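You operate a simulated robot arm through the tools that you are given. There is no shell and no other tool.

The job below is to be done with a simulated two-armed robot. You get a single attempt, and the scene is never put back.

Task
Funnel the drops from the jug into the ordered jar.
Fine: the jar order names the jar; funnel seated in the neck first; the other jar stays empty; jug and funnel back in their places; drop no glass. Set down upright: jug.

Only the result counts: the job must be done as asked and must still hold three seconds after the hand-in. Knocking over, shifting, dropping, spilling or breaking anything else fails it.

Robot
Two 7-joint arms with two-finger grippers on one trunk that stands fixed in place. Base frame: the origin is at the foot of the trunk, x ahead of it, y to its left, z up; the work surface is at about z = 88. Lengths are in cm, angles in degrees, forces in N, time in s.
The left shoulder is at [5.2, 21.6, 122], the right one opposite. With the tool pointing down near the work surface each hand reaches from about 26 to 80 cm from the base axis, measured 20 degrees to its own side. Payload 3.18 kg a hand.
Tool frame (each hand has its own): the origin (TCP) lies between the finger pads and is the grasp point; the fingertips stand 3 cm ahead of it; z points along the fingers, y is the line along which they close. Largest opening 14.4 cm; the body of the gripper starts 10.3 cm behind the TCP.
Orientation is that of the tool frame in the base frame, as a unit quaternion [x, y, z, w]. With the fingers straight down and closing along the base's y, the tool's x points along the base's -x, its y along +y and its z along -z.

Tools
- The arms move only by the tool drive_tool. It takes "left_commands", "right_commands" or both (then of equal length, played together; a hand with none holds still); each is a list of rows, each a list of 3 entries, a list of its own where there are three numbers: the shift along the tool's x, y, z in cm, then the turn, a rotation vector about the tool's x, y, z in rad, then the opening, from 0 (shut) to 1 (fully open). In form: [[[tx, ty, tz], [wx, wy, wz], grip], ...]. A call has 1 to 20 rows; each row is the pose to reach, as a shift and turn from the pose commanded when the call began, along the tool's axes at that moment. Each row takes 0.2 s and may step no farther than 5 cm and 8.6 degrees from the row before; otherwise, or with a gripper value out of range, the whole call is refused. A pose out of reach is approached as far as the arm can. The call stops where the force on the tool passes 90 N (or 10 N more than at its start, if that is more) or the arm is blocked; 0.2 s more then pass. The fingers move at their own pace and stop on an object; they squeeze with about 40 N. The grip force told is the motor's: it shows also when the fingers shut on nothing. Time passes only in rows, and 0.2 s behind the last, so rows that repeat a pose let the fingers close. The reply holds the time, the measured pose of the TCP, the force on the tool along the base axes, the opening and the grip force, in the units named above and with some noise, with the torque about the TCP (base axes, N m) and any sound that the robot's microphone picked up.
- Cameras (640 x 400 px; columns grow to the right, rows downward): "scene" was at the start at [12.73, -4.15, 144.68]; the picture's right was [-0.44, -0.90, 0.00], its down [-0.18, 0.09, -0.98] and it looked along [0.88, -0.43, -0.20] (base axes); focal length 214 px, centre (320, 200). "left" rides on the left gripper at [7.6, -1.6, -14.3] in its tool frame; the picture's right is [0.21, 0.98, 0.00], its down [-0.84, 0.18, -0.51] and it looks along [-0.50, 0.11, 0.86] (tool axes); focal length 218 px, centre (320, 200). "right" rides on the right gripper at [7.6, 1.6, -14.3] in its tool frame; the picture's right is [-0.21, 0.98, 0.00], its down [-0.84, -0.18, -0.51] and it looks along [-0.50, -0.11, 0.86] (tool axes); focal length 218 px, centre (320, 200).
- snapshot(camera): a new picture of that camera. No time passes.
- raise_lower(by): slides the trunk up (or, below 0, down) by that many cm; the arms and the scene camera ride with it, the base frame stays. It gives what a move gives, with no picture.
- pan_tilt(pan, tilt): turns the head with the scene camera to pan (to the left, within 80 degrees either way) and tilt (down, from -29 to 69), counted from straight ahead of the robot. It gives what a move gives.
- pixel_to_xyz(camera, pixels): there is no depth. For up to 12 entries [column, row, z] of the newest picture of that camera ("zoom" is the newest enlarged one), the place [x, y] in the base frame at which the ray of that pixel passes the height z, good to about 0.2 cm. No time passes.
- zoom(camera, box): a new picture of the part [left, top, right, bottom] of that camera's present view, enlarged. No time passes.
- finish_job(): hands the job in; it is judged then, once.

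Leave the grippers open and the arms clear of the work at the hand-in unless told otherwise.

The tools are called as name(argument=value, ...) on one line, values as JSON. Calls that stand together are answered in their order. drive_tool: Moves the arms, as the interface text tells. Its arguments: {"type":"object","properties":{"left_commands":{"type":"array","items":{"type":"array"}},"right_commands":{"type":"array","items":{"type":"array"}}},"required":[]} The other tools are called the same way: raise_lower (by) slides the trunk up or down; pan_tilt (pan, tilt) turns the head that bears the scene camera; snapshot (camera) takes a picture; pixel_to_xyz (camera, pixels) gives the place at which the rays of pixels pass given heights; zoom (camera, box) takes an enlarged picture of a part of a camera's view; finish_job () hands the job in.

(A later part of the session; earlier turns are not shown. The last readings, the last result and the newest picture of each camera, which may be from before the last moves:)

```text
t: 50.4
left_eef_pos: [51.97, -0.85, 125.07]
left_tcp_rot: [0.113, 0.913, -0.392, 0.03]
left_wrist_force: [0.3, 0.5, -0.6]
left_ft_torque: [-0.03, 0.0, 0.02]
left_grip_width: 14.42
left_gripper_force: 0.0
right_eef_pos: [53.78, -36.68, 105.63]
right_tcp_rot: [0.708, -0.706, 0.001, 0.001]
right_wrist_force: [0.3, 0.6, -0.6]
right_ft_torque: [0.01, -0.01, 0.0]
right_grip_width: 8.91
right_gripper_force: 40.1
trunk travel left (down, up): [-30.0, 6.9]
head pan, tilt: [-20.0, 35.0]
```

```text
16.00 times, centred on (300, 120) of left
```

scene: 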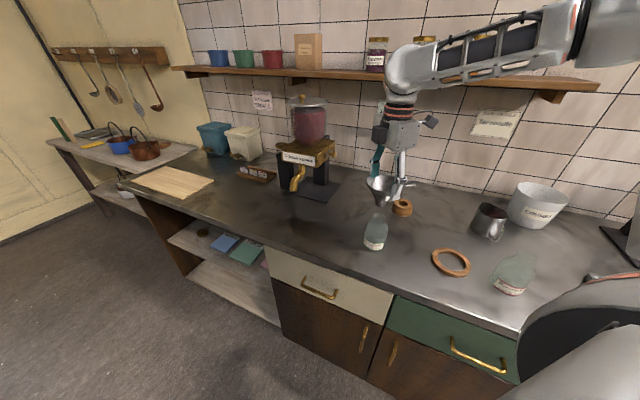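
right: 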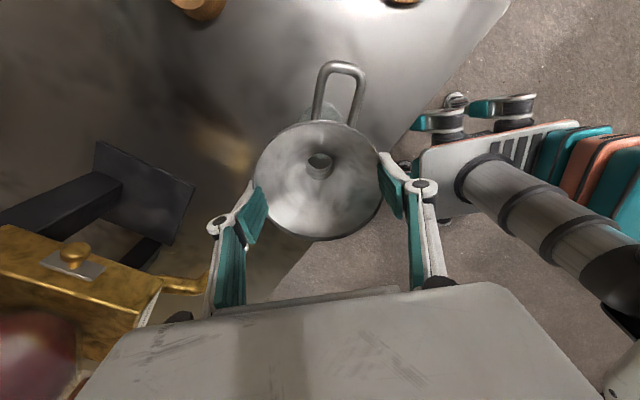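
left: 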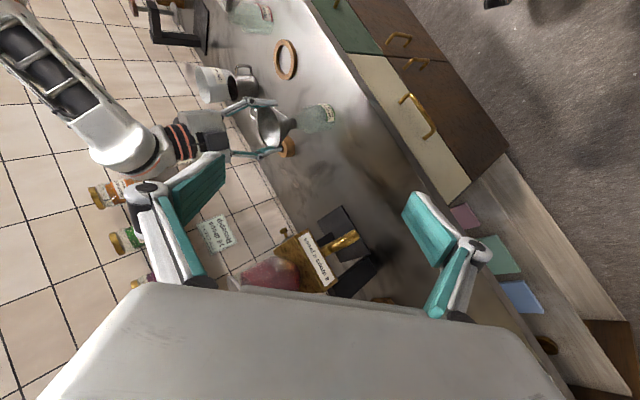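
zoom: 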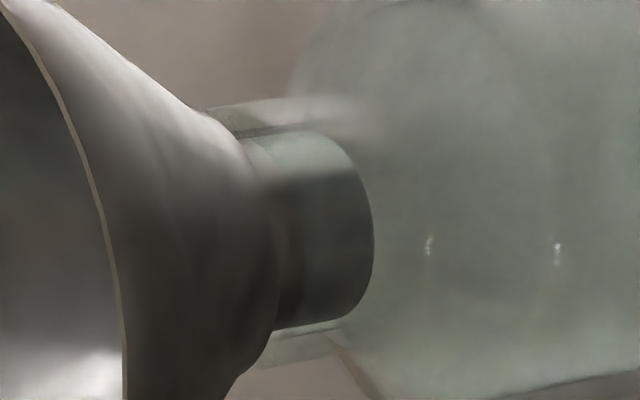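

drive_tool(right_commands=[[[0, 0, 0.12], [0, 0, 0], 0.5], [[0, 0, 0.24], [0, 0, 0], 0.5], [[0, 0, 0.24], [0, 0, 0], 0.5]])

zoom(camera="left", box=[284, 108, 316, 132])

zoom(camera="scene", box=[364, 204, 396, 228])

```text
t: 51.2
left_eef_pos: [51.96, -0.82, 125.2]
left_tcp_rot: [0.113, 0.913, -0.391, 0.029]
left_wrist_force: [-0.7, -0.7, 0.2]
left_ft_torque: [-0.01, 0.01, -0.02]
left_grip_width: 14.4
left_gripper_force: 0.1
right_eef_pos: [53.7, -36.68, 105.31]
right_tcp_rot: [0.707, -0.707, 0.0, 0.0]
right_wrist_force: [-0.4, -0.5, -0.6]
right_ft_torque: [-0.01, -0.01, 0.02]
right_grip_width: 8.89
right_gripper_force: 39.8
trunk travel left (down, up): [-30.0, 6.9]
head pan, tilt: [-20.0, 35.0]
```

```text
16.00 times, centred on (300, 120) of left
```

zoom: 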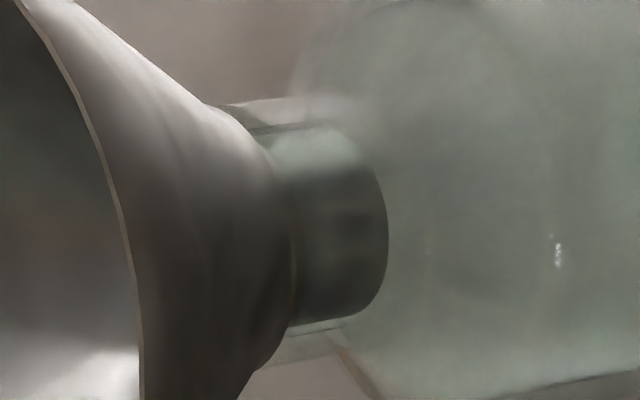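

```text
16.00 times, centred on (380, 216) of scene
```

zoom: 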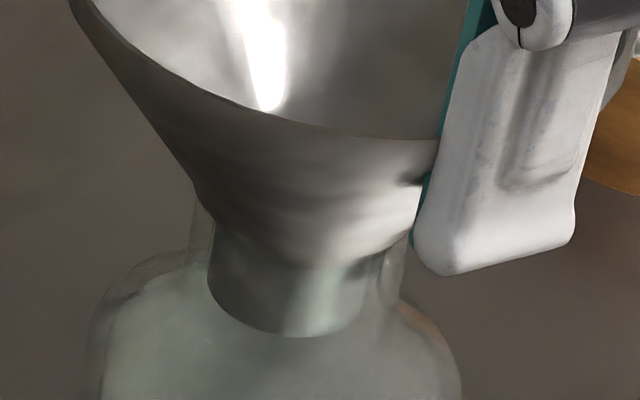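

drive_tool(right_commands=[[[0, 0, 0.1], [0, 0, 0], 0.5], [[0, 0, 0.2], [0, 0, 0], 0.5], [[0, 0, 0.2], [0, 0, 0], 0.5]])

zoom(camera="left", box=[284, 108, 316, 132])

```text
t: 52.0
left_eef_pos: [52.05, -0.81, 125.16]
left_tcp_rot: [0.114, 0.912, -0.392, 0.03]
left_wrist_force: [-0.2, -0.1, 0.6]
left_ft_torque: [0.02, -0.02, 0.0]
left_grip_width: 14.39
left_gripper_force: 0.0
right_eef_pos: [53.81, -36.58, 105.14]
right_tcp_rot: [0.708, -0.707, 0.0, 0.002]
right_wrist_force: [0.2, -0.2, 0.0]
right_ft_torque: [-0.06, -0.03, -0.03]
right_grip_width: 8.93
right_gripper_force: 40.0
trunk travel left (down, up): [-30.0, 6.9]
head pan, tilt: [-20.0, 35.0]
```

```text
16.00 times, centred on (300, 120) of left
```

zoom: 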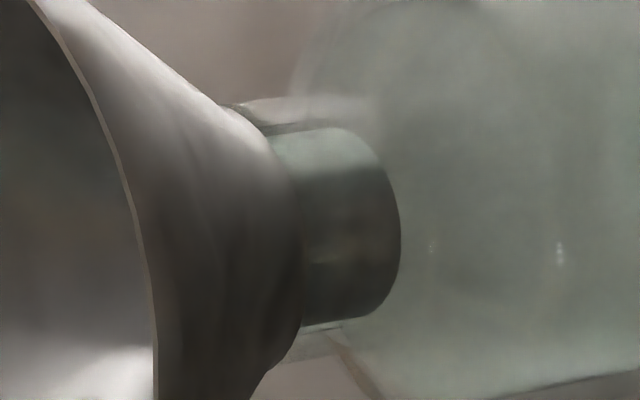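

drive_tool(right_commands=[[[0, 0, 0.1], [0, 0, 0], 0.5], [[0, 0, 0.2], [0, 0, 0], 0.5], [[0, 0, 0.2], [0, 0, 0], 0.5]])

zoom(camera="scene", box=[360, 195, 400, 230])

```text
t: 52.8
left_eef_pos: [52.09, -0.83, 125.2]
left_tcp_rot: [0.114, 0.912, -0.392, 0.029]
left_wrist_force: [0.3, 0.7, 0.5]
left_ft_torque: [-0.02, 0.01, -0.01]
left_grip_width: 14.4
left_gripper_force: 0.1
right_eef_pos: [53.88, -36.65, 104.94]
right_tcp_rot: [0.708, -0.706, 0.0, 0.001]
right_wrist_force: [-0.7, -1.1, -0.5]
right_ft_torque: [0.0, 0.01, 0.03]
right_grip_width: 8.91
right_gripper_force: 40.6
trunk travel left (down, up): [-30.0, 6.9]
head pan, tilt: [-20.0, 35.0]
```

```text
11.43 times, centred on (380, 212) of scene
```

zoom: 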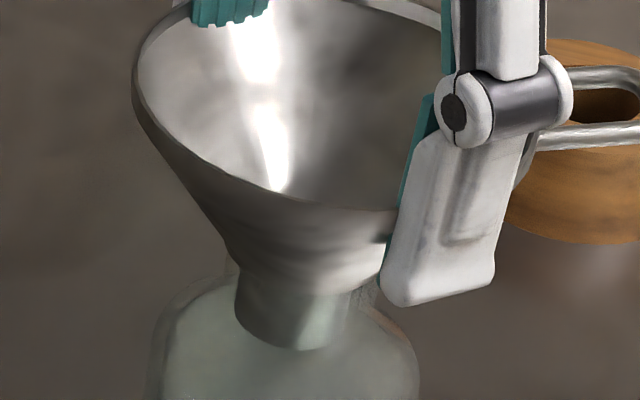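

drive_tool(right_commands=[[[0, 0, 0.1], [0, 0, 0], 0.5], [[0, 0, 0.2], [0, 0, 0], 0.5], [[0, 0, 0.2], [0, 0, 0], 0.5]])

zoom(camera="left", box=[284, 108, 316, 132])

```text
t: 53.6
left_eef_pos: [52.06, -0.75, 125.18]
left_tcp_rot: [0.113, 0.913, -0.392, 0.029]
left_wrist_force: [-0.2, 0.0, 0.3]
left_ft_torque: [-0.03, 0.04, 0.01]
left_grip_width: 14.39
left_gripper_force: 0.0
right_eef_pos: [53.84, -36.58, 104.73]
right_tcp_rot: [0.708, -0.706, 0.0, 0.0]
right_wrist_force: [-0.7, -2.1, 3.2]
right_ft_torque: [-0.15, 0.0, 0.0]
right_grip_width: 8.91
right_gripper_force: 40.4
trunk travel left (down, up): [-30.0, 6.9]
head pan, tilt: [-20.0, 35.0]
```

```text
16.00 times, centred on (300, 120) of left
```

zoom: 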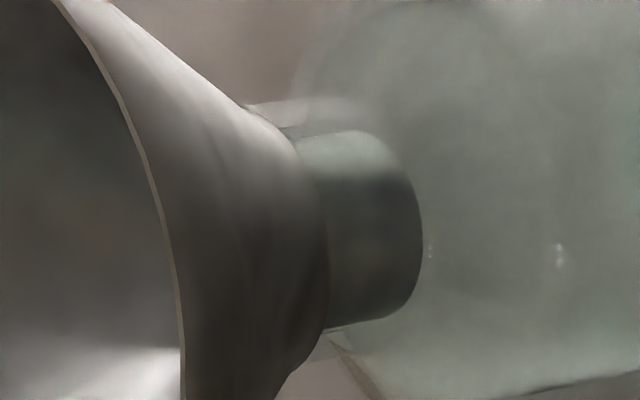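

Contact has begun (3 N upward), so the cone is on the neck. I'll ease slightly toward −y, down a hair, and open the fingers.

drive_tool(right_commands=[[[0.06, 0, 0.05], [0, 0, 0], 0.5], [[0.06, 0, 0.05], [0, 0, 0], 0.66], [[0.06, 0, 0.05], [0, 0, 0], 0.75], [[0.06, 0, 0.05], [0, 0, 0], 0.85], [[0.06, 0, 0.05], [0, 0, 0], 0.85]])

zoom(camera="left", box=[264, 95, 344, 145])

zoom(camera="scene", box=[350, 180, 410, 250])

snapshot(camera="right")

```text
t: 54.8
left_eef_pos: [52.11, -0.91, 125.24]
left_tcp_rot: [0.113, 0.913, -0.392, 0.029]
left_wrist_force: [1.1, -0.4, -0.8]
left_ft_torque: [0.01, -0.06, -0.01]
left_grip_width: 14.39
left_gripper_force: 0.0
right_eef_pos: [53.81, -36.75, 104.61]
right_tcp_rot: [0.708, -0.706, 0.0, 0.001]
right_wrist_force: [-0.1, 0.2, 0.5]
right_ft_torque: [0.02, -0.01, 0.0]
right_grip_width: 12.25
right_gripper_force: 0.0
trunk travel left (down, up): [-30.0, 6.9]
head pan, tilt: [-20.0, 35.0]
```

```text
8.00 times, centred on (304, 120) of left
```

zoom: 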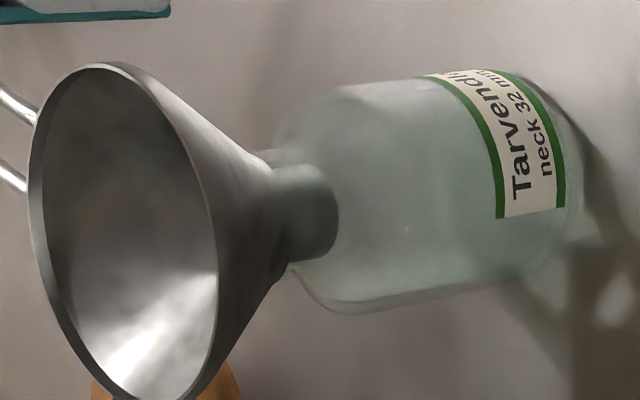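

```text
5.71 times, centred on (380, 215) of scene
```

zoom: 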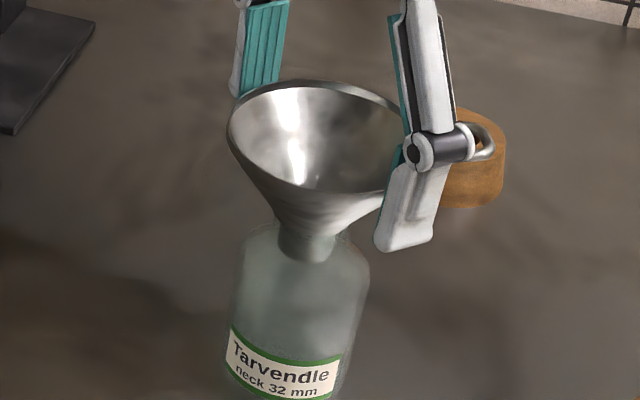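

```text
taken
```

right: 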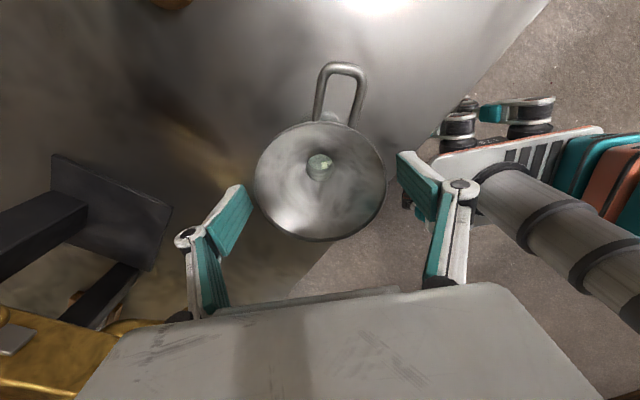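

The funnel is seated upright in the Tarvendle jar's neck and released. I'll open fully and rise straight up.

drive_tool(right_commands=[[[0, 0, 0], [0, 0, 0], 1], [[0, 0, -1.5], [0, 0, 0], 1], [[0, 0, -4], [0, 0, 0], 1], [[0, 0, -8], [0, 0, 0], 1], [[0, 0, -12], [0, 0, 0], 1], [[0, 0, -15], [0, 0, 0], 1]])

snapshot(camera="scene")

snapshot(camera="right")

snapshot(camera="left")

```text
t: 56.2
left_eef_pos: [52.2, -0.93, 125.27]
left_tcp_rot: [0.113, 0.912, -0.392, 0.029]
left_wrist_force: [0.7, 0.1, 0.0]
left_ft_torque: [0.02, 0.0, 0.0]
left_grip_width: 14.39
left_gripper_force: 0.1
right_eef_pos: [53.63, -36.83, 119.59]
right_tcp_rot: [0.708, -0.707, 0.001, 0.001]
right_wrist_force: [0.4, -0.1, 0.7]
right_ft_torque: [0.05, 0.01, 0.01]
right_grip_width: 14.4
right_gripper_force: 0.3
trunk travel left (down, up): [-30.0, 6.9]
head pan, tilt: [-20.0, 35.0]
```

```text
taken
```

scene: 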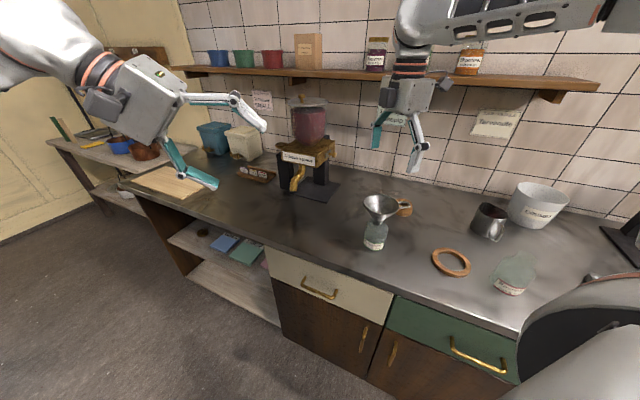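

```text
taken
```

right: 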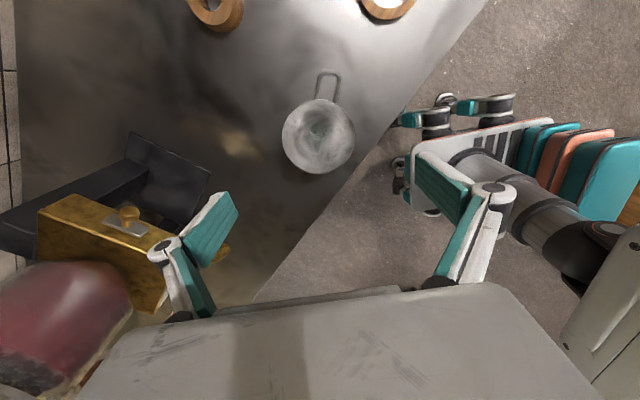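

```text
taken
```

left: 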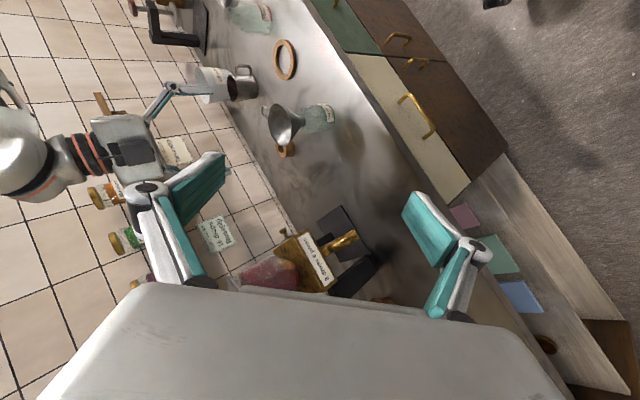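

Everything stands well. Next is the jug: I'll turn the right hand back to face forward and move to about (33, -65, 125) to look closely at it.

drive_tool(right_commands=[[[2.8, 2.1, -0.5], [0, 0, 0.14], 1], [[5.6, 4.1, -1], [0, 0, 0.28], 1], [[8.4, 6.2, -1.5], [0, 0, 0.42], 1], [[11.2, 8.2, -2], [0, 0, 0.56], 1], [[14, 10.3, -2.5], [0, 0, 0.7], 1], [[16.8, 12.4, -3], [0, 0, 0.84], 1], [[19.6, 14.4, -3.5], [0, 0, 0.98], 1], [[22.4, 16.5, -4], [0, 0, 1.12], 1], [[25.2, 18.5, -4.5], [0, 0, 1.26], 1], [[28, 20.6, -5], [0, 0, 1.4], 1]])

snapshot(camera="right")

snapshot(camera="scene")

```text
t: 58.4
left_eef_pos: [52.16, -0.85, 125.04]
left_tcp_rot: [0.113, 0.913, -0.392, 0.028]
left_wrist_force: [1.1, -0.6, -0.4]
left_ft_torque: [-0.03, 0.08, -0.03]
left_grip_width: 14.42
left_gripper_force: 0.1
right_eef_pos: [36.01, -66.1, 124.83]
right_tcp_rot: [-0.149, 0.989, -0.014, 0.011]
right_wrist_force: [0.3, 0.6, -0.3]
right_ft_torque: [0.0, 0.03, -0.04]
right_grip_width: 14.41
right_gripper_force: 0.0
right hand out of reach, approached as far as the arm can: row 6, 7, 8, 9, 10
trunk travel left (down, up): [-30.0, 6.9]
head pan, tilt: [-20.0, 35.0]
```

```text
taken
```

right: 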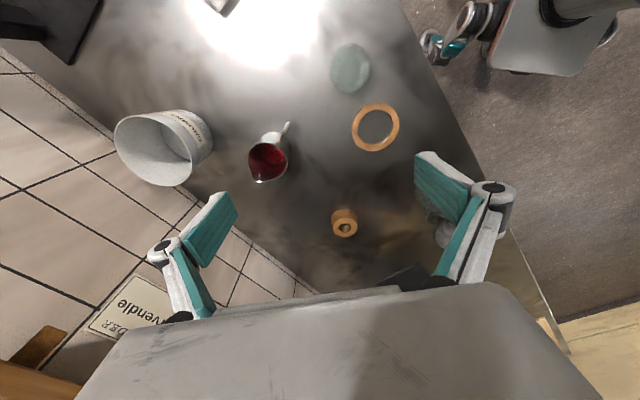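

```text
taken
```

scene: 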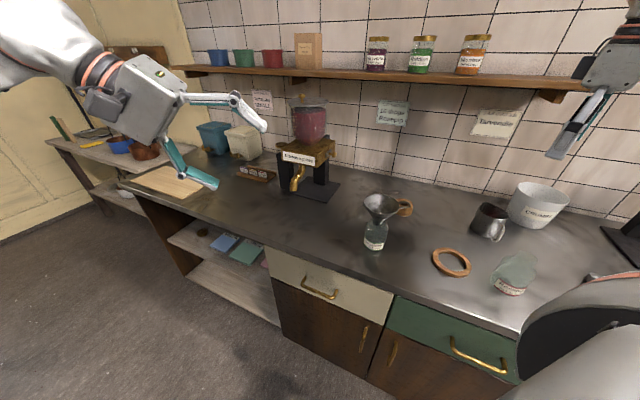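

I have a good overhead view of the jug at (268,158). I'll zoom in on it in both cameras.

zoom(camera="scene", box=[465, 190, 520, 250])

zoom(camera="right", box=[230, 110, 310, 195])

```text
6.67 times, centred on (492, 220) of scene
```

zoom: 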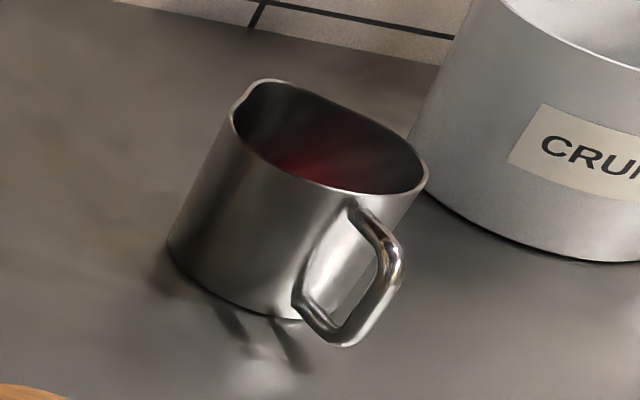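

```text
4.71 times, centred on (270, 152) of right
```

zoom: 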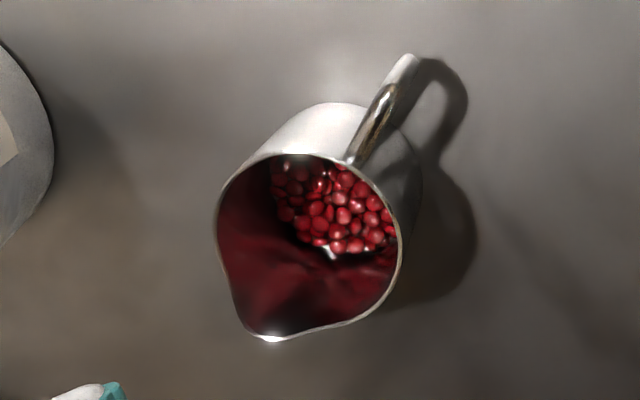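

pixel_to_xyz(camera="zoom", pixels=[[308, 243, 96], [308, 243, 97], [308, 243, 98], [216, 235, 97], [400, 240, 97], [320, 153, 97], [268, 340, 97], [412, 57, 96], [412, 57, 94], [355, 162, 95], [335, 110, 88], [330, 250, 88.5]])

pixel_to_xyz(camera="scene", pixels=[[493.5, 210.5, 96], [493.5, 210.5, 97], [493.5, 210.5, 98], [483.3, 202.3, 97], [503.8, 230, 92], [495.5, 240, 89], [487.5, 236, 88], [469.5, 227, 88.5]])

```text
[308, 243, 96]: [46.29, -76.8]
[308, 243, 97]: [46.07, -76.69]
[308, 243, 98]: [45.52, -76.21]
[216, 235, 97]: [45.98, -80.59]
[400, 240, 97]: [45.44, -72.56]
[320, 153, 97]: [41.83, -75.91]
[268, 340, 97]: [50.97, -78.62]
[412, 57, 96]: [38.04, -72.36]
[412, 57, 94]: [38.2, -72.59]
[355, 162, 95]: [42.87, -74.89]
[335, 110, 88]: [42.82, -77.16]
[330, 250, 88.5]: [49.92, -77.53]
```

```text
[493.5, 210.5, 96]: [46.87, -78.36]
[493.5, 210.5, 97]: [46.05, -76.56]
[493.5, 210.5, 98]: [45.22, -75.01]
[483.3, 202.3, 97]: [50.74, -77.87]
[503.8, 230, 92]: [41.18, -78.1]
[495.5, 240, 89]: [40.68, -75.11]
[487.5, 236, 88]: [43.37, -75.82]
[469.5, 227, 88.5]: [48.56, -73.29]
```

At z≈97 both cameras agree:
- Jug rim centre (46.05, -76.6), radius 4.0, height 9
- Spout toward heading −19°
- Handle toward about 157°
- Few beads, only a low layer

I'll grip the jug body from the handle side, the hand pitched 50° down with the fingers straddling it. Now to a pre-grasp pose 18 cm back along the approach.

drive_tool(right_commands=[[[0.55, -1.1, 2.6], [0.0235, -0.0979, 0.0645], 0.8], [[1.1, -2.2, 5.2], [0.047, -0.1957, 0.1291], 0.8], [[1.65, -3.3, 7.8], [0.0705, -0.2936, 0.1936], 0.8], [[2.2, -4.4, 10.3], [0.094, -0.3914, 0.2581], 0.8], [[2.75, -5.5, 12.9], [0.1175, -0.4893, 0.3226], 0.8], [[3.3, -6.6, 15.5], [0.141, -0.5871, 0.3872], 0.8], [[3.82, -7.72, 18], [0.1645, -0.685, 0.4517], 0.8], [[3.82, -7.72, 18], [0.1645, -0.685, 0.4517], 0.8]])

snapshot(camera="right")

snapshot(camera="scene")

```text
t: 60.2
left_eef_pos: [52.14, -0.8, 125.32]
left_tcp_rot: [0.113, 0.913, -0.392, 0.029]
left_wrist_force: [0.4, -0.4, -1.1]
left_ft_torque: [-0.02, -0.02, -0.04]
left_grip_width: 14.4
left_gripper_force: 0.1
right_eef_pos: [35.31, -74.81, 107.3]
right_tcp_rot: [0.074, 0.931, -0.038, 0.356]
right_wrist_force: [0.2, 0.1, -0.2]
right_ft_torque: [-0.02, 0.01, 0.0]
right_grip_width: 11.52
right_gripper_force: 0.1
trunk travel left (down, up): [-30.0, 6.9]
head pan, tilt: [-20.0, 35.0]
```

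```text
taken
```

right: 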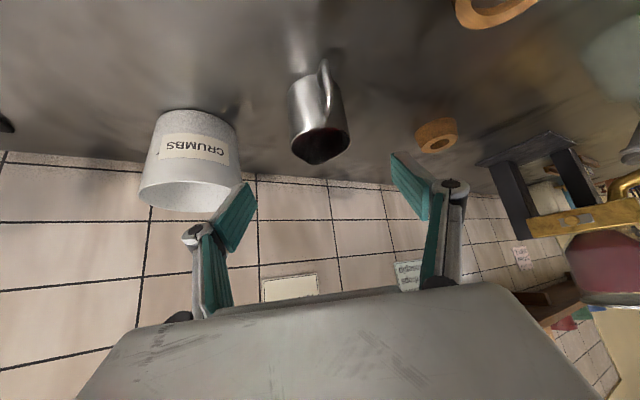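

```text
taken
```

scene: 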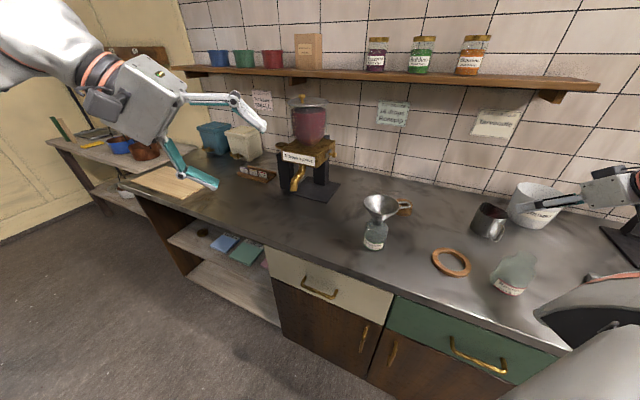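

The pre-grasp pose was reached and the jug is centred laterally at column 320. I'll approach most of the way, correcting the height offset, then check.

drive_tool(right_commands=[[[0.5, 0.1, 2], [0, 0, 0], 0.8], [[1.0, 0.2, 5], [0, 0, 0], 0.8], [[1.4, 0.27, 8], [0, 0, 0], 0.8], [[1.4, 0.27, 11], [0, 0, 0], 0.8], [[1.4, 0.27, 11], [0, 0, 0], 0.8]])

snapshot(camera="right")

zoom(camera="scene", box=[440, 150, 580, 260])

```text
t: 61.4
left_eef_pos: [52.05, -0.77, 125.19]
left_tcp_rot: [0.113, 0.913, -0.392, 0.029]
left_wrist_force: [-0.1, -0.6, 1.4]
left_ft_torque: [-0.03, -0.02, 0.0]
left_grip_width: 14.38
left_gripper_force: 0.0
right_eef_pos: [41.27, -75.89, 98.44]
right_tcp_rot: [0.075, 0.931, -0.04, 0.356]
right_wrist_force: [0.6, 0.2, -0.2]
right_ft_torque: [0.02, -0.03, -0.05]
right_grip_width: 11.56
right_gripper_force: 0.1
trunk travel left (down, up): [-30.0, 6.9]
head pan, tilt: [-20.0, 35.0]
```

```text
taken
```

right: 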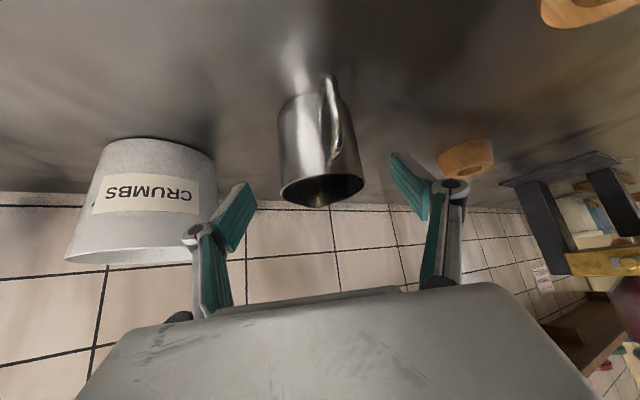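

```text
3.64 times, centred on (510, 205) of scene
```

zoom: 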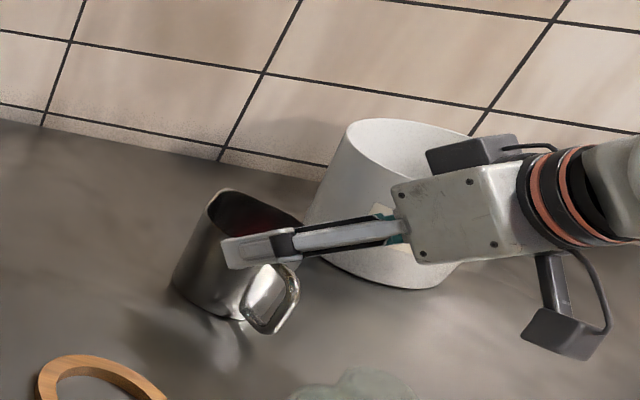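

The jug is centred between the fingers. I'll make the final approach of 7.2 cm.

drive_tool(right_commands=[[[0, 0.1, 2], [0, 0, 0], 0.8], [[0, 0.1, 4], [0, 0, 0], 0.8], [[0, 0.1, 5.8], [0, 0, 0], 0.8], [[0, 0.1, 7.2], [0, 0, 0], 0.8], [[0, 0.1, 7.2], [0, 0, 0], 0.8]])

snapshot(camera="right")

zoom(camera="scene", box=[440, 150, 580, 260])

```text
t: 62.6
left_eef_pos: [52.05, -0.91, 125.11]
left_tcp_rot: [0.114, 0.913, -0.391, 0.029]
left_wrist_force: [0.1, 0.0, -0.3]
left_ft_torque: [0.0, 0.0, -0.03]
left_grip_width: 14.42
left_gripper_force: 0.0
right_eef_pos: [46.07, -76.32, 92.57]
right_tcp_rot: [0.075, 0.931, -0.039, 0.354]
right_wrist_force: [-0.2, -0.5, -0.3]
right_ft_torque: [0.01, 0.04, -0.01]
right_grip_width: 11.54
right_gripper_force: 0.0
trunk travel left (down, up): [-30.0, 6.9]
head pan, tilt: [-20.0, 35.0]
```

```text
taken
```

right: 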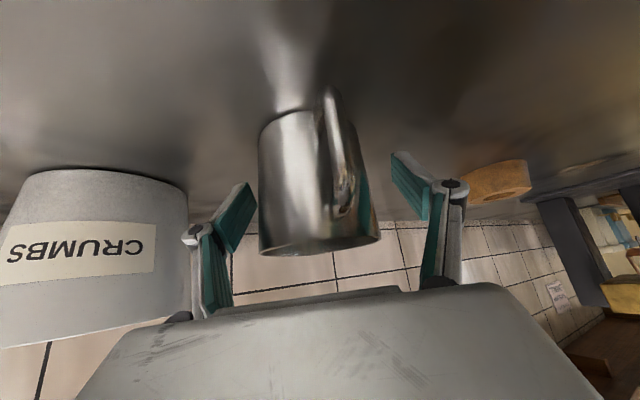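

```text
3.64 times, centred on (510, 205) of scene
```

zoom: 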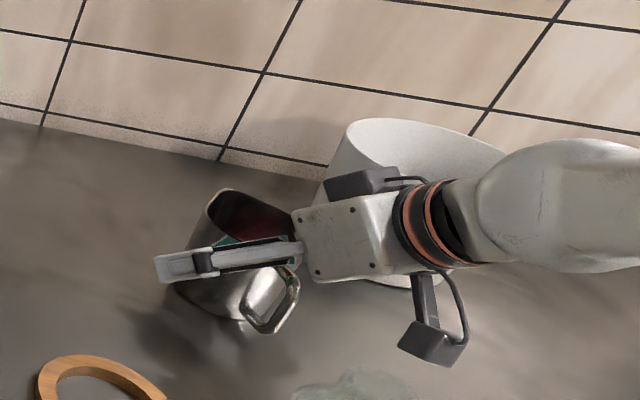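

The fingers straddle the jug at TCP (46.1, -76.3, 92.6) with similar gaps on both sides. I'll close gently.

drive_tool(right_commands=[[[0, 0, 0], [0, 0, 0], 0.7], [[0, 0, 0], [0, 0, 0], 0.62], [[0, 0, 0], [0, 0, 0], 0.57], [[0, 0, 0], [0, 0, 0], 0.52], [[0, 0, 0], [0, 0, 0], 0.4], [[0, 0, 0], [0, 0, 0], 0.4]])

snapshot(camera="right")

zoom(camera="scene", box=[440, 150, 580, 260])

```text
t: 64.0
left_eef_pos: [52.07, -0.83, 125.22]
left_tcp_rot: [0.113, 0.912, -0.392, 0.029]
left_wrist_force: [0.0, 0.3, 0.2]
left_ft_torque: [0.02, -0.01, 0.01]
left_grip_width: 14.41
left_gripper_force: 0.1
right_eef_pos: [46.14, -76.34, 92.72]
right_tcp_rot: [0.074, 0.931, -0.038, 0.356]
right_wrist_force: [0.4, 1.4, 2.3]
right_ft_torque: [0.13, 0.01, 0.03]
right_grip_width: 7.44
right_gripper_force: 39.9
trunk travel left (down, up): [-30.0, 6.9]
head pan, tilt: [-20.0, 35.0]
```

```text
taken
```

right: 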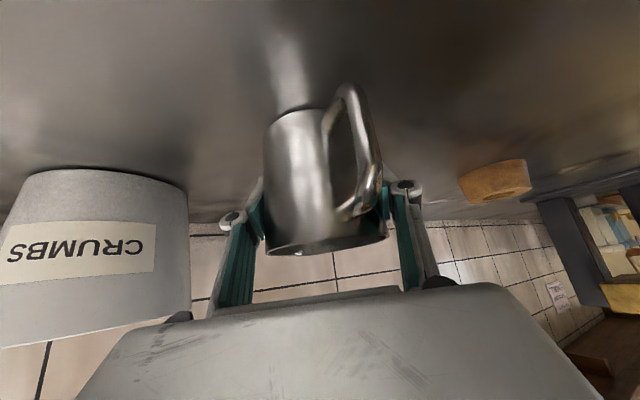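

```text
3.64 times, centred on (510, 205) of scene
```

zoom: 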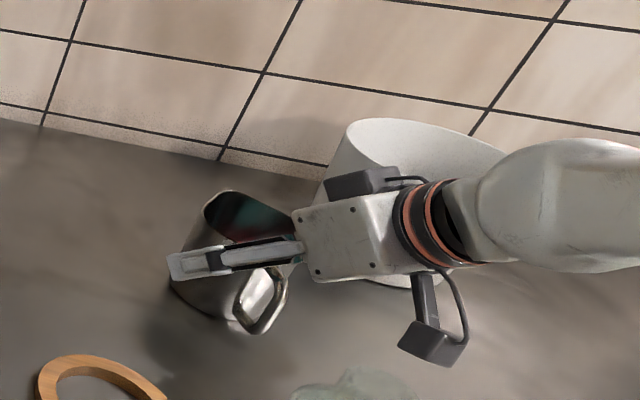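

The grip holds 7.44 cm at 40 N. The jug turned slightly about its axis, with the handle shifted right in the picture. I'll measure the handle direction now.

zoom(camera="right", box=[240, 70, 400, 260])

pixel_to_xyz(camera="right", pixels=[[372, 182, 95.5], [377, 172, 95], [349, 88, 89.5], [345, 86, 90]])

zoom(camera="scene", box=[465, 190, 530, 250])

```text
2.11 times, centred on (320, 165) of right
```

zoom: 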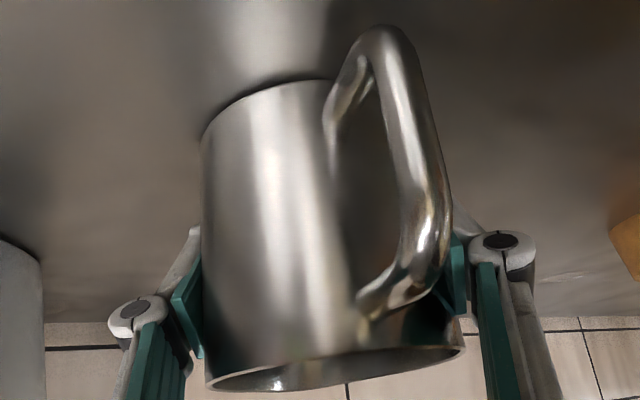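

```text
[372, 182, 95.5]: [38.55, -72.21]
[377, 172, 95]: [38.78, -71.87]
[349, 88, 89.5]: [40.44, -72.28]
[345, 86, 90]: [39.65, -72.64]
```

```text
6.67 times, centred on (498, 220) of scene
```

zoom: 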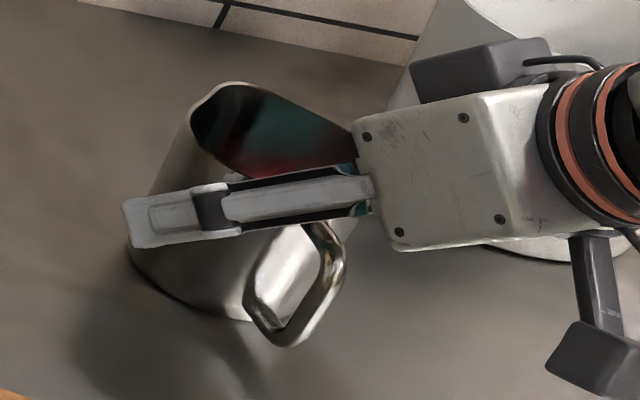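

The handle turned only about 5°, which is fine. I'll lift straight up slowly (base +z) and check.

drive_tool(right_commands=[[[-0.67, 0, -0.745], [0, 0, 0], 0.4], [[-1.34, 0, -1.49], [0, 0, 0], 0.4], [[-2.68, 0, -2.98], [0, 0, 0], 0.4], [[-4.0, 0, -4.47], [0, 0, 0], 0.4], [[-5.36, 0, -5.96], [0, 0, 0], 0.4]])

snapshot(camera="right")

snapshot(camera="scene")

```text
t: 65.2
left_eef_pos: [51.99, -0.87, 125.22]
left_tcp_rot: [0.114, 0.913, -0.391, 0.03]
left_wrist_force: [0.2, 0.3, 0.2]
left_ft_torque: [-0.02, -0.02, 0.0]
left_grip_width: 14.4
left_gripper_force: 0.1
right_eef_pos: [46.38, -76.41, 100.67]
right_tcp_rot: [0.074, 0.931, -0.039, 0.355]
right_wrist_force: [0.3, 0.6, -1.4]
right_ft_torque: [-0.06, 0.0, -0.01]
right_grip_width: 7.42
right_gripper_force: 40.1
trunk travel left (down, up): [-30.0, 6.9]
head pan, tilt: [-20.0, 35.0]
```

```text
taken
```

right: 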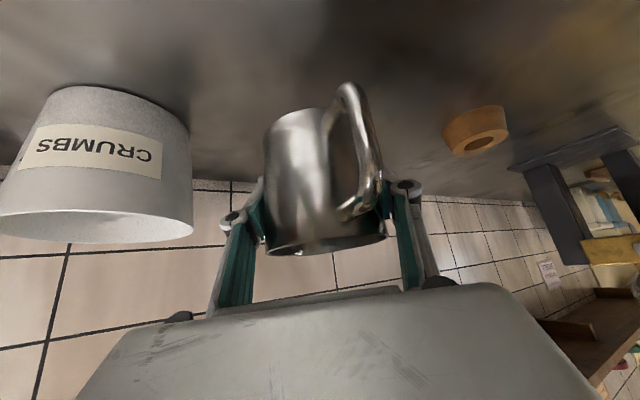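

```text
taken
```

scene: 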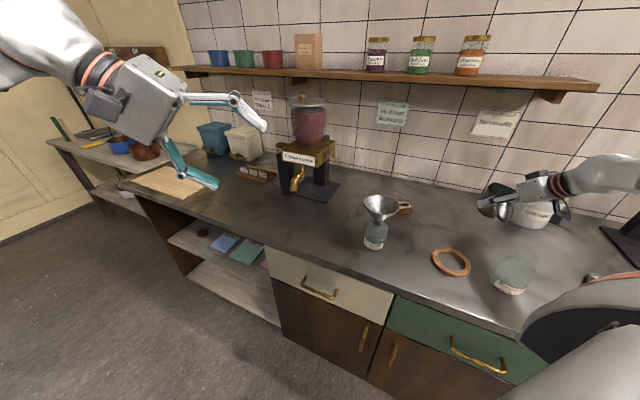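

The jug is light (about 1.4 N) and held firmly. Next I'll carry it up and toward the jar, keeping it upright while yawing the hand 60° left.

drive_tool(right_commands=[[[-1.216, 1.663, -1.974], [-0.0874, -0.0024, -0.0975], 0.4], [[-2.432, 3.326, -3.948], [-0.1748, -0.0048, -0.195], 0.4], [[-3.648, 4.989, -5.922], [-0.2622, -0.0072, -0.2925], 0.4], [[-4.865, 6.65, -7.895], [-0.3496, -0.0096, -0.39], 0.4], [[-6.08, 8.313, -9.87], [-0.437, -0.012, -0.4875], 0.4], [[-7.297, 9.975, -11.84], [-0.5244, -0.0144, -0.585], 0.4], [[-8.513, 11.64, -13.82], [-0.6118, -0.0168, -0.6825], 0.4], [[-9.73, 13.3, -15.79], [-0.6992, -0.0192, -0.78], 0.4], [[-9.73, 13.3, -15.79], [-0.6992, -0.0192, -0.78], 0.4]])

snapshot(camera="scene")

snapshot(camera="left")

```text
t: 67.2
left_eef_pos: [52.01, -0.88, 125.09]
left_tcp_rot: [0.113, 0.913, -0.392, 0.029]
left_wrist_force: [0.1, -0.1, 0.5]
left_ft_torque: [-0.05, -0.03, -0.02]
left_grip_width: 14.39
left_gripper_force: 0.1
right_eef_pos: [44.99, -62.55, 118.95]
right_tcp_rot: [-0.4, 0.844, 0.144, 0.328]
right_wrist_force: [-0.6, -0.1, -2.0]
right_ft_torque: [-0.01, -0.05, 0.01]
right_grip_width: 7.44
right_gripper_force: 39.8
trunk travel left (down, up): [-30.0, 6.9]
head pan, tilt: [-20.0, 35.0]
```

```text
taken
```

scene: 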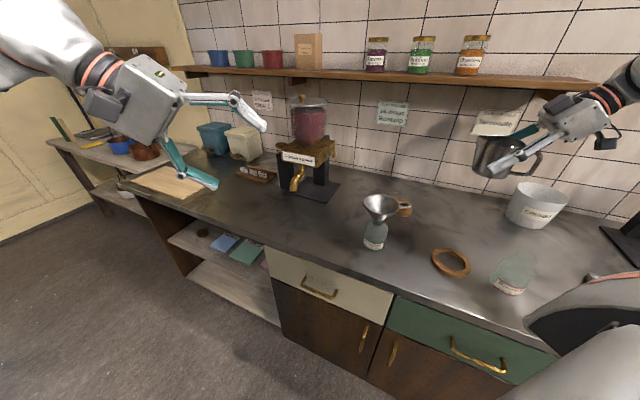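

```text
taken
```

left: 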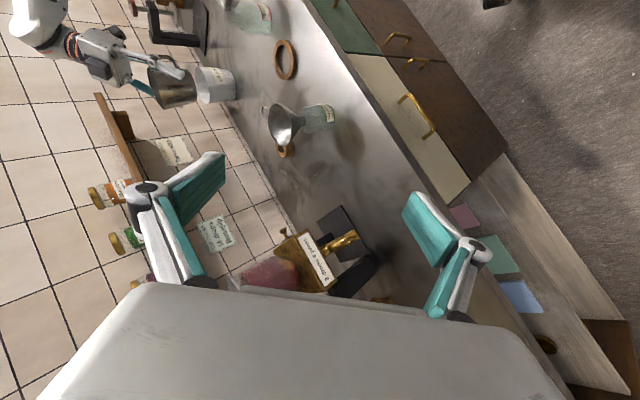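

That pose was reached exactly, with the jug upright and the hand heading +50°. Next I'll tilt the jug about 40° forward over its spout, too little for the low beads to leave, which brings the hand near fingers-down.

drive_tool(right_commands=[[[0, 0, 0], [-0.0309, 0.1344, 0.0244], 0.4], [[0, 0, 0], [-0.0619, 0.2688, 0.0487], 0.4], [[0, 0, 0], [-0.0928, 0.4032, 0.0731], 0.4], [[0, 0, 0], [-0.1238, 0.5376, 0.0974], 0.4], [[0, 0, 0], [-0.1547, 0.672, 0.1218], 0.4]])

snapshot(camera="scene")

snapshot(camera="right")

```text
t: 68.6
left_eef_pos: [51.84, -1.06, 125.24]
left_tcp_rot: [0.113, 0.913, -0.39, 0.029]
left_wrist_force: [0.3, -0.6, 0.2]
left_ft_torque: [0.09, -0.02, 0.07]
left_grip_width: 14.43
left_gripper_force: 0.0
right_eef_pos: [50.98, -54.72, 118.09]
right_tcp_rot: [-0.479, 0.866, 0.116, 0.083]
right_wrist_force: [-1.4, -0.8, -2.5]
right_ft_torque: [0.11, -0.09, 0.02]
right_grip_width: 7.43
right_gripper_force: 40.5
right hand out of reach, approached as far as the arm can: row 3, 4, 5
trunk travel left (down, up): [-30.0, 6.9]
head pan, tilt: [-20.0, 35.0]
stopped in row 5 (right hand): the arm was blocked; the commanded pose is now the measured one
```

```text
taken
```

scene: 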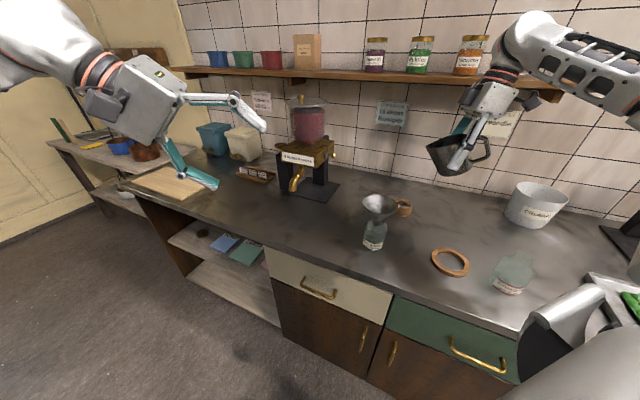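

```text
taken
```

right: 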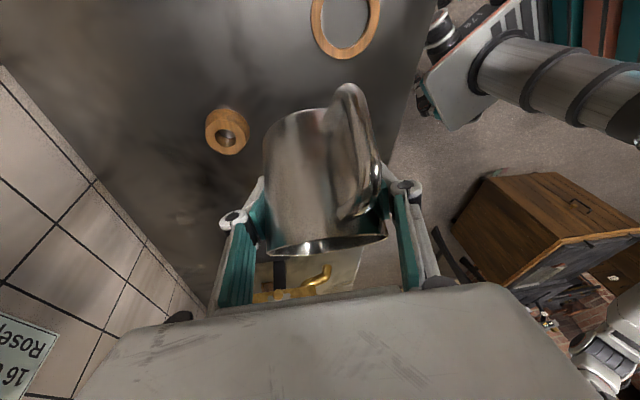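

The arm reconfigured. The jug is now tilted about 28° at TCP (51, -54.7, 118), with the beads safe inside. I'll go on yawing toward the verified fingers-down yaw of 90° near (54, -44, 122).

drive_tool(right_commands=[[[-2.26, 0.69, -0.15], [-0.0294, 0.0139, -0.1105], 0.4], [[-4.51, 1.37, -0.3], [-0.0587, 0.0278, -0.221], 0.4], [[-6.77, 2.06, -0.44], [-0.0881, 0.0418, -0.3315], 0.4], [[-9.02, 2.74, -0.59], [-0.1174, 0.0557, -0.442], 0.4], [[-11.28, 3.43, -0.74], [-0.1468, 0.0697, -0.5524], 0.4], [[-11.28, 3.43, -0.74], [-0.1468, 0.0697, -0.5524], 0.4]])

snapshot(camera="scene")

```text
t: 70.0
left_eef_pos: [52.06, -0.88, 125.24]
left_tcp_rot: [0.112, 0.913, -0.391, 0.029]
left_wrist_force: [-0.4, -1.3, 0.3]
left_ft_torque: [0.08, -0.02, 0.02]
left_grip_width: 14.42
left_gripper_force: 0.1
right_eef_pos: [62.9, -44.94, 115.15]
right_tcp_rot: [0.705, -0.695, -0.134, -0.047]
right_wrist_force: [-1.3, -0.1, -0.7]
right_ft_torque: [0.06, -0.05, -0.01]
right_grip_width: 7.41
right_gripper_force: 40.1
right hand out of reach, approached as far as the arm can: row 1, 2, 3, 4, 5, 6
trunk travel left (down, up): [-30.0, 6.9]
head pan, tilt: [-20.0, 35.0]
```

```text
taken
```

scene: 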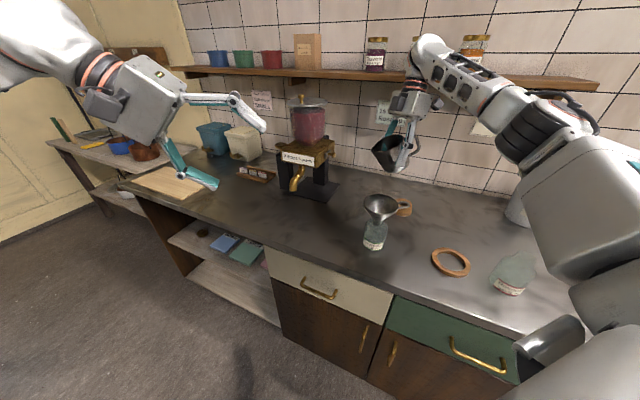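

The orientation is right (yaw 90°, jug tilted about 28°), but the position drifted to (62.9, -44.9, 115). I'll translate back toward (56, -42, 120).

drive_tool(right_commands=[[[-1.04, 1.84, -0.8], [0, 0, 0], 0.4], [[-2.08, 3.68, -1.6], [0, 0, 0], 0.4], [[-3.12, 5.52, -2.4], [0, 0, 0], 0.4], [[-4.16, 7.36, -3.19], [0, 0, 0], 0.4]])

```text
t: 71.0
left_eef_pos: [52.26, -0.81, 125.05]
left_tcp_rot: [0.112, 0.913, -0.392, 0.029]
left_wrist_force: [-0.4, 0.2, 0.2]
left_ft_torque: [0.02, 0.0, -0.02]
left_grip_width: 14.38
left_gripper_force: 0.0
right_eef_pos: [61.81, -42.0, 114.98]
right_tcp_rot: [0.705, -0.695, -0.136, -0.046]
right_wrist_force: [0.4, 0.9, -0.7]
right_ft_torque: [0.04, -0.01, -0.01]
right_grip_width: 7.41
right_gripper_force: 40.4
right hand out of reach, approached as far as the arm can: row 1, 2, 3, 4
trunk travel left (down, up): [-30.0, 6.9]
head pan, tilt: [-20.0, 35.0]
```

The position is limited to x≥61.8 and z≤115 in this arm branch: the forearm comes from low and the wrist bends too much. Raising the trunk gives the wrist more room, so I'll do that. The hand rises with it into clear air.

raise_lower(by=6.8)

snapshot(camera="scene")

```text
t: 72.1
left_eef_pos: [52.23, -0.74, 131.89]
left_tcp_rot: [0.112, 0.913, -0.391, 0.029]
left_wrist_force: [0.3, 0.2, 0.3]
left_ft_torque: [0.0, 0.04, 0.0]
left_grip_width: 14.39
left_gripper_force: 0.0
right_eef_pos: [61.82, -42.36, 121.52]
right_tcp_rot: [0.705, -0.694, -0.136, -0.046]
right_wrist_force: [-0.6, -0.3, -2.6]
right_ft_torque: [0.05, -0.01, 0.01]
right_grip_width: 7.44
right_gripper_force: 40.0
trunk travel left (down, up): [-36.8, 0.1]
head pan, tilt: [-20.0, 35.0]
```

```text
taken
```

scene: 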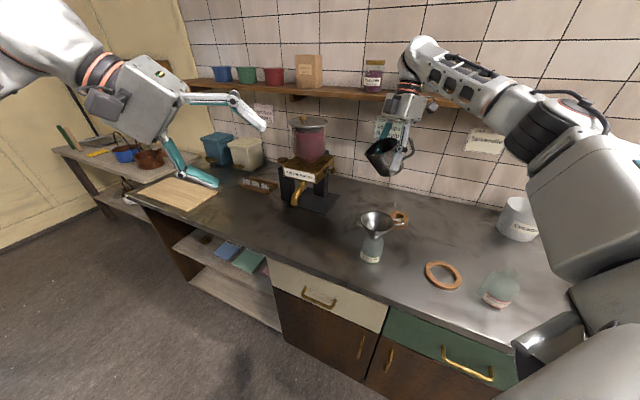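

drive_tool(right_commands=[[[0.37, 1.7, 2.02], [0, 0, 0], 0.4], [[0.75, 3.4, 4.05], [0, 0, 0], 0.4], [[1.12, 5.09, 6.07], [0, 0, 0], 0.4], [[1.12, 5.09, 6.07], [0, 0, 0], 0.4]])

```text
t: 73.1
left_eef_pos: [52.25, -0.76, 131.93]
left_tcp_rot: [0.112, 0.913, -0.391, 0.029]
left_wrist_force: [-0.4, 0.0, 0.3]
left_ft_torque: [0.02, -0.01, -0.01]
left_grip_width: 14.39
left_gripper_force: 0.0
right_eef_pos: [55.77, -41.87, 116.27]
right_tcp_rot: [0.705, -0.695, -0.136, -0.045]
right_wrist_force: [-0.6, 0.2, -1.8]
right_ft_torque: [0.01, 0.01, 0.01]
right_grip_width: 7.4
right_gripper_force: 40.1
trunk travel left (down, up): [-36.8, 0.1]
head pan, tilt: [-20.0, 35.0]
```

Now it is reachable. I'll go on yawing, by another 45°, with the jug still tilted only about 28° and above everything.

drive_tool(right_commands=[[[0, 0, 0], [-0.0333, 0.0157, -0.1258], 0.4], [[0, 0, 0], [-0.0666, 0.0314, -0.2515], 0.4], [[0, 0, 0], [-0.0998, 0.0472, -0.3773], 0.4], [[0, 0, 0], [-0.1331, 0.0629, -0.503], 0.4], [[0, 0, 0], [-0.1664, 0.0786, -0.6288], 0.4], [[0, 0, 0], [-0.1994, 0.0942, -0.7536], 0.4]])

snapshot(camera="scene")

```text
t: 74.5
left_eef_pos: [52.16, -0.83, 132.07]
left_tcp_rot: [0.112, 0.913, -0.391, 0.029]
left_wrist_force: [-0.4, 0.0, -0.1]
left_ft_torque: [0.01, 0.0, -0.02]
left_grip_width: 14.42
left_gripper_force: 0.0
right_eef_pos: [56.1, -43.1, 116.04]
right_tcp_rot: [0.917, -0.373, -0.142, 0.008]
right_wrist_force: [1.2, -0.5, -1.4]
right_ft_torque: [0.06, 0.02, 0.01]
right_grip_width: 7.42
right_gripper_force: 40.4
right hand out of reach, approached as far as the arm can: row 6
trunk travel left (down, up): [-36.8, 0.1]
head pan, tilt: [-20.0, 35.0]
```

```text
taken
```

scene: 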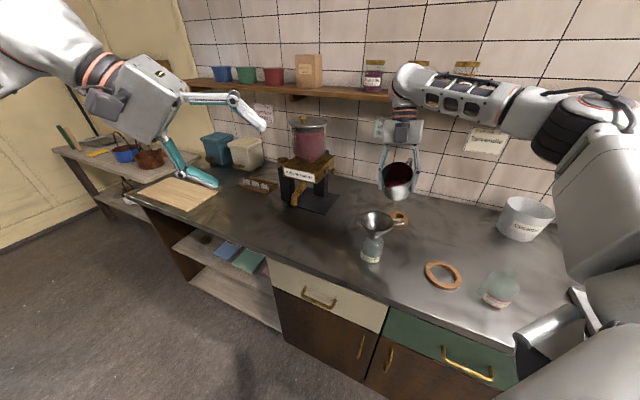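

The orientation is tracking well, with the jug tilted 28° and its spout heading about 121°. I'll tilt to about 50°, still below the spill angle for this low fill, which straightens the wrist, and then continue the yaw.

drive_tool(right_commands=[[[0, 0, -0.5], [-0.0294, 0.1224, 0.0232], 0.4], [[0, 0, -1], [-0.0589, 0.2447, 0.0463], 0.4], [[0, 0, -1.5], [-0.0883, 0.3671, 0.0695], 0.4], [[0, 0, -1.5], [-0.0883, 0.3671, 0.0695], 0.4]])

zoom(camera="scene", box=[340, 120, 460, 220])

```text
t: 75.5
left_eef_pos: [52.16, -0.87, 131.9]
left_tcp_rot: [0.111, 0.913, -0.391, 0.03]
left_wrist_force: [0.6, -0.2, -0.6]
left_ft_torque: [0.03, 0.06, 0.0]
left_grip_width: 14.37
left_gripper_force: 0.2
right_eef_pos: [56.35, -43.22, 117.53]
right_tcp_rot: [0.913, -0.389, 0.012, 0.121]
right_wrist_force: [-0.7, -0.1, -1.7]
right_ft_torque: [0.05, 0.0, 0.0]
right_grip_width: 7.44
right_gripper_force: 40.5
trunk travel left (down, up): [-36.8, 0.1]
head pan, tilt: [-20.0, 35.0]
```

```text
4.00 times, centred on (400, 170) of scene
```

zoom: 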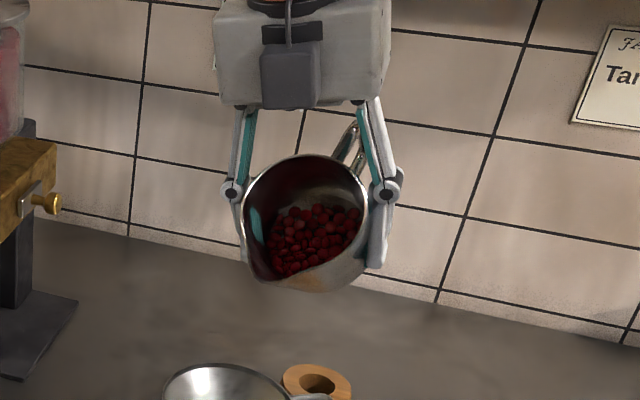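

The view into the jug shows the beads (about 40 to 50) lying safely at the bottom edge. I'll go on yawing by another 39°.

drive_tool(right_commands=[[[0, 0, 0], [0.0158, 0.0288, -0.1319], 0.4], [[0, 0, 0], [0.0316, 0.0577, -0.2638], 0.4], [[0, 0, 0], [0.0473, 0.0865, -0.3958], 0.4], [[0, 0, 0], [0.0631, 0.1153, -0.5277], 0.4], [[0, 0, 0], [0.0789, 0.1442, -0.6596], 0.4], [[0, 0, 0], [0.0789, 0.1442, -0.6596], 0.4]])

zoom(camera="scene", box=[320, 50, 520, 270])

```text
t: 76.9
left_eef_pos: [52.29, -0.75, 131.92]
left_tcp_rot: [0.112, 0.913, -0.392, 0.031]
left_wrist_force: [-0.5, 0.3, 0.3]
left_ft_torque: [-0.02, -0.01, -0.01]
left_grip_width: 14.4
left_gripper_force: 0.1
right_eef_pos: [56.39, -43.1, 117.46]
right_tcp_rot: [0.991, -0.061, 0.051, 0.11]
right_wrist_force: [0.4, -0.4, -0.9]
right_ft_torque: [0.01, 0.02, 0.0]
right_grip_width: 7.43
right_gripper_force: 40.2
trunk travel left (down, up): [-36.8, 0.1]
head pan, tilt: [-20.0, 35.0]
```

```text
1.82 times, centred on (420, 160) of scene
```

zoom: 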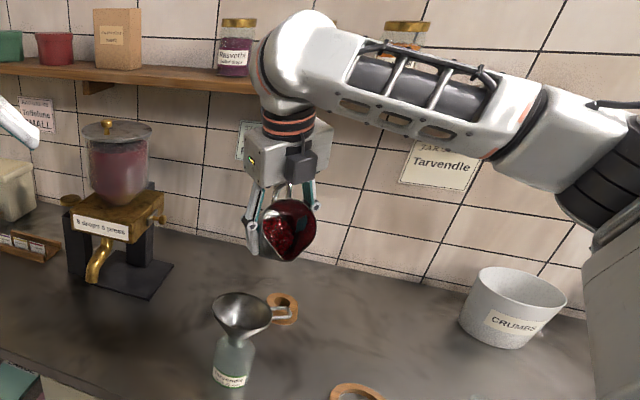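

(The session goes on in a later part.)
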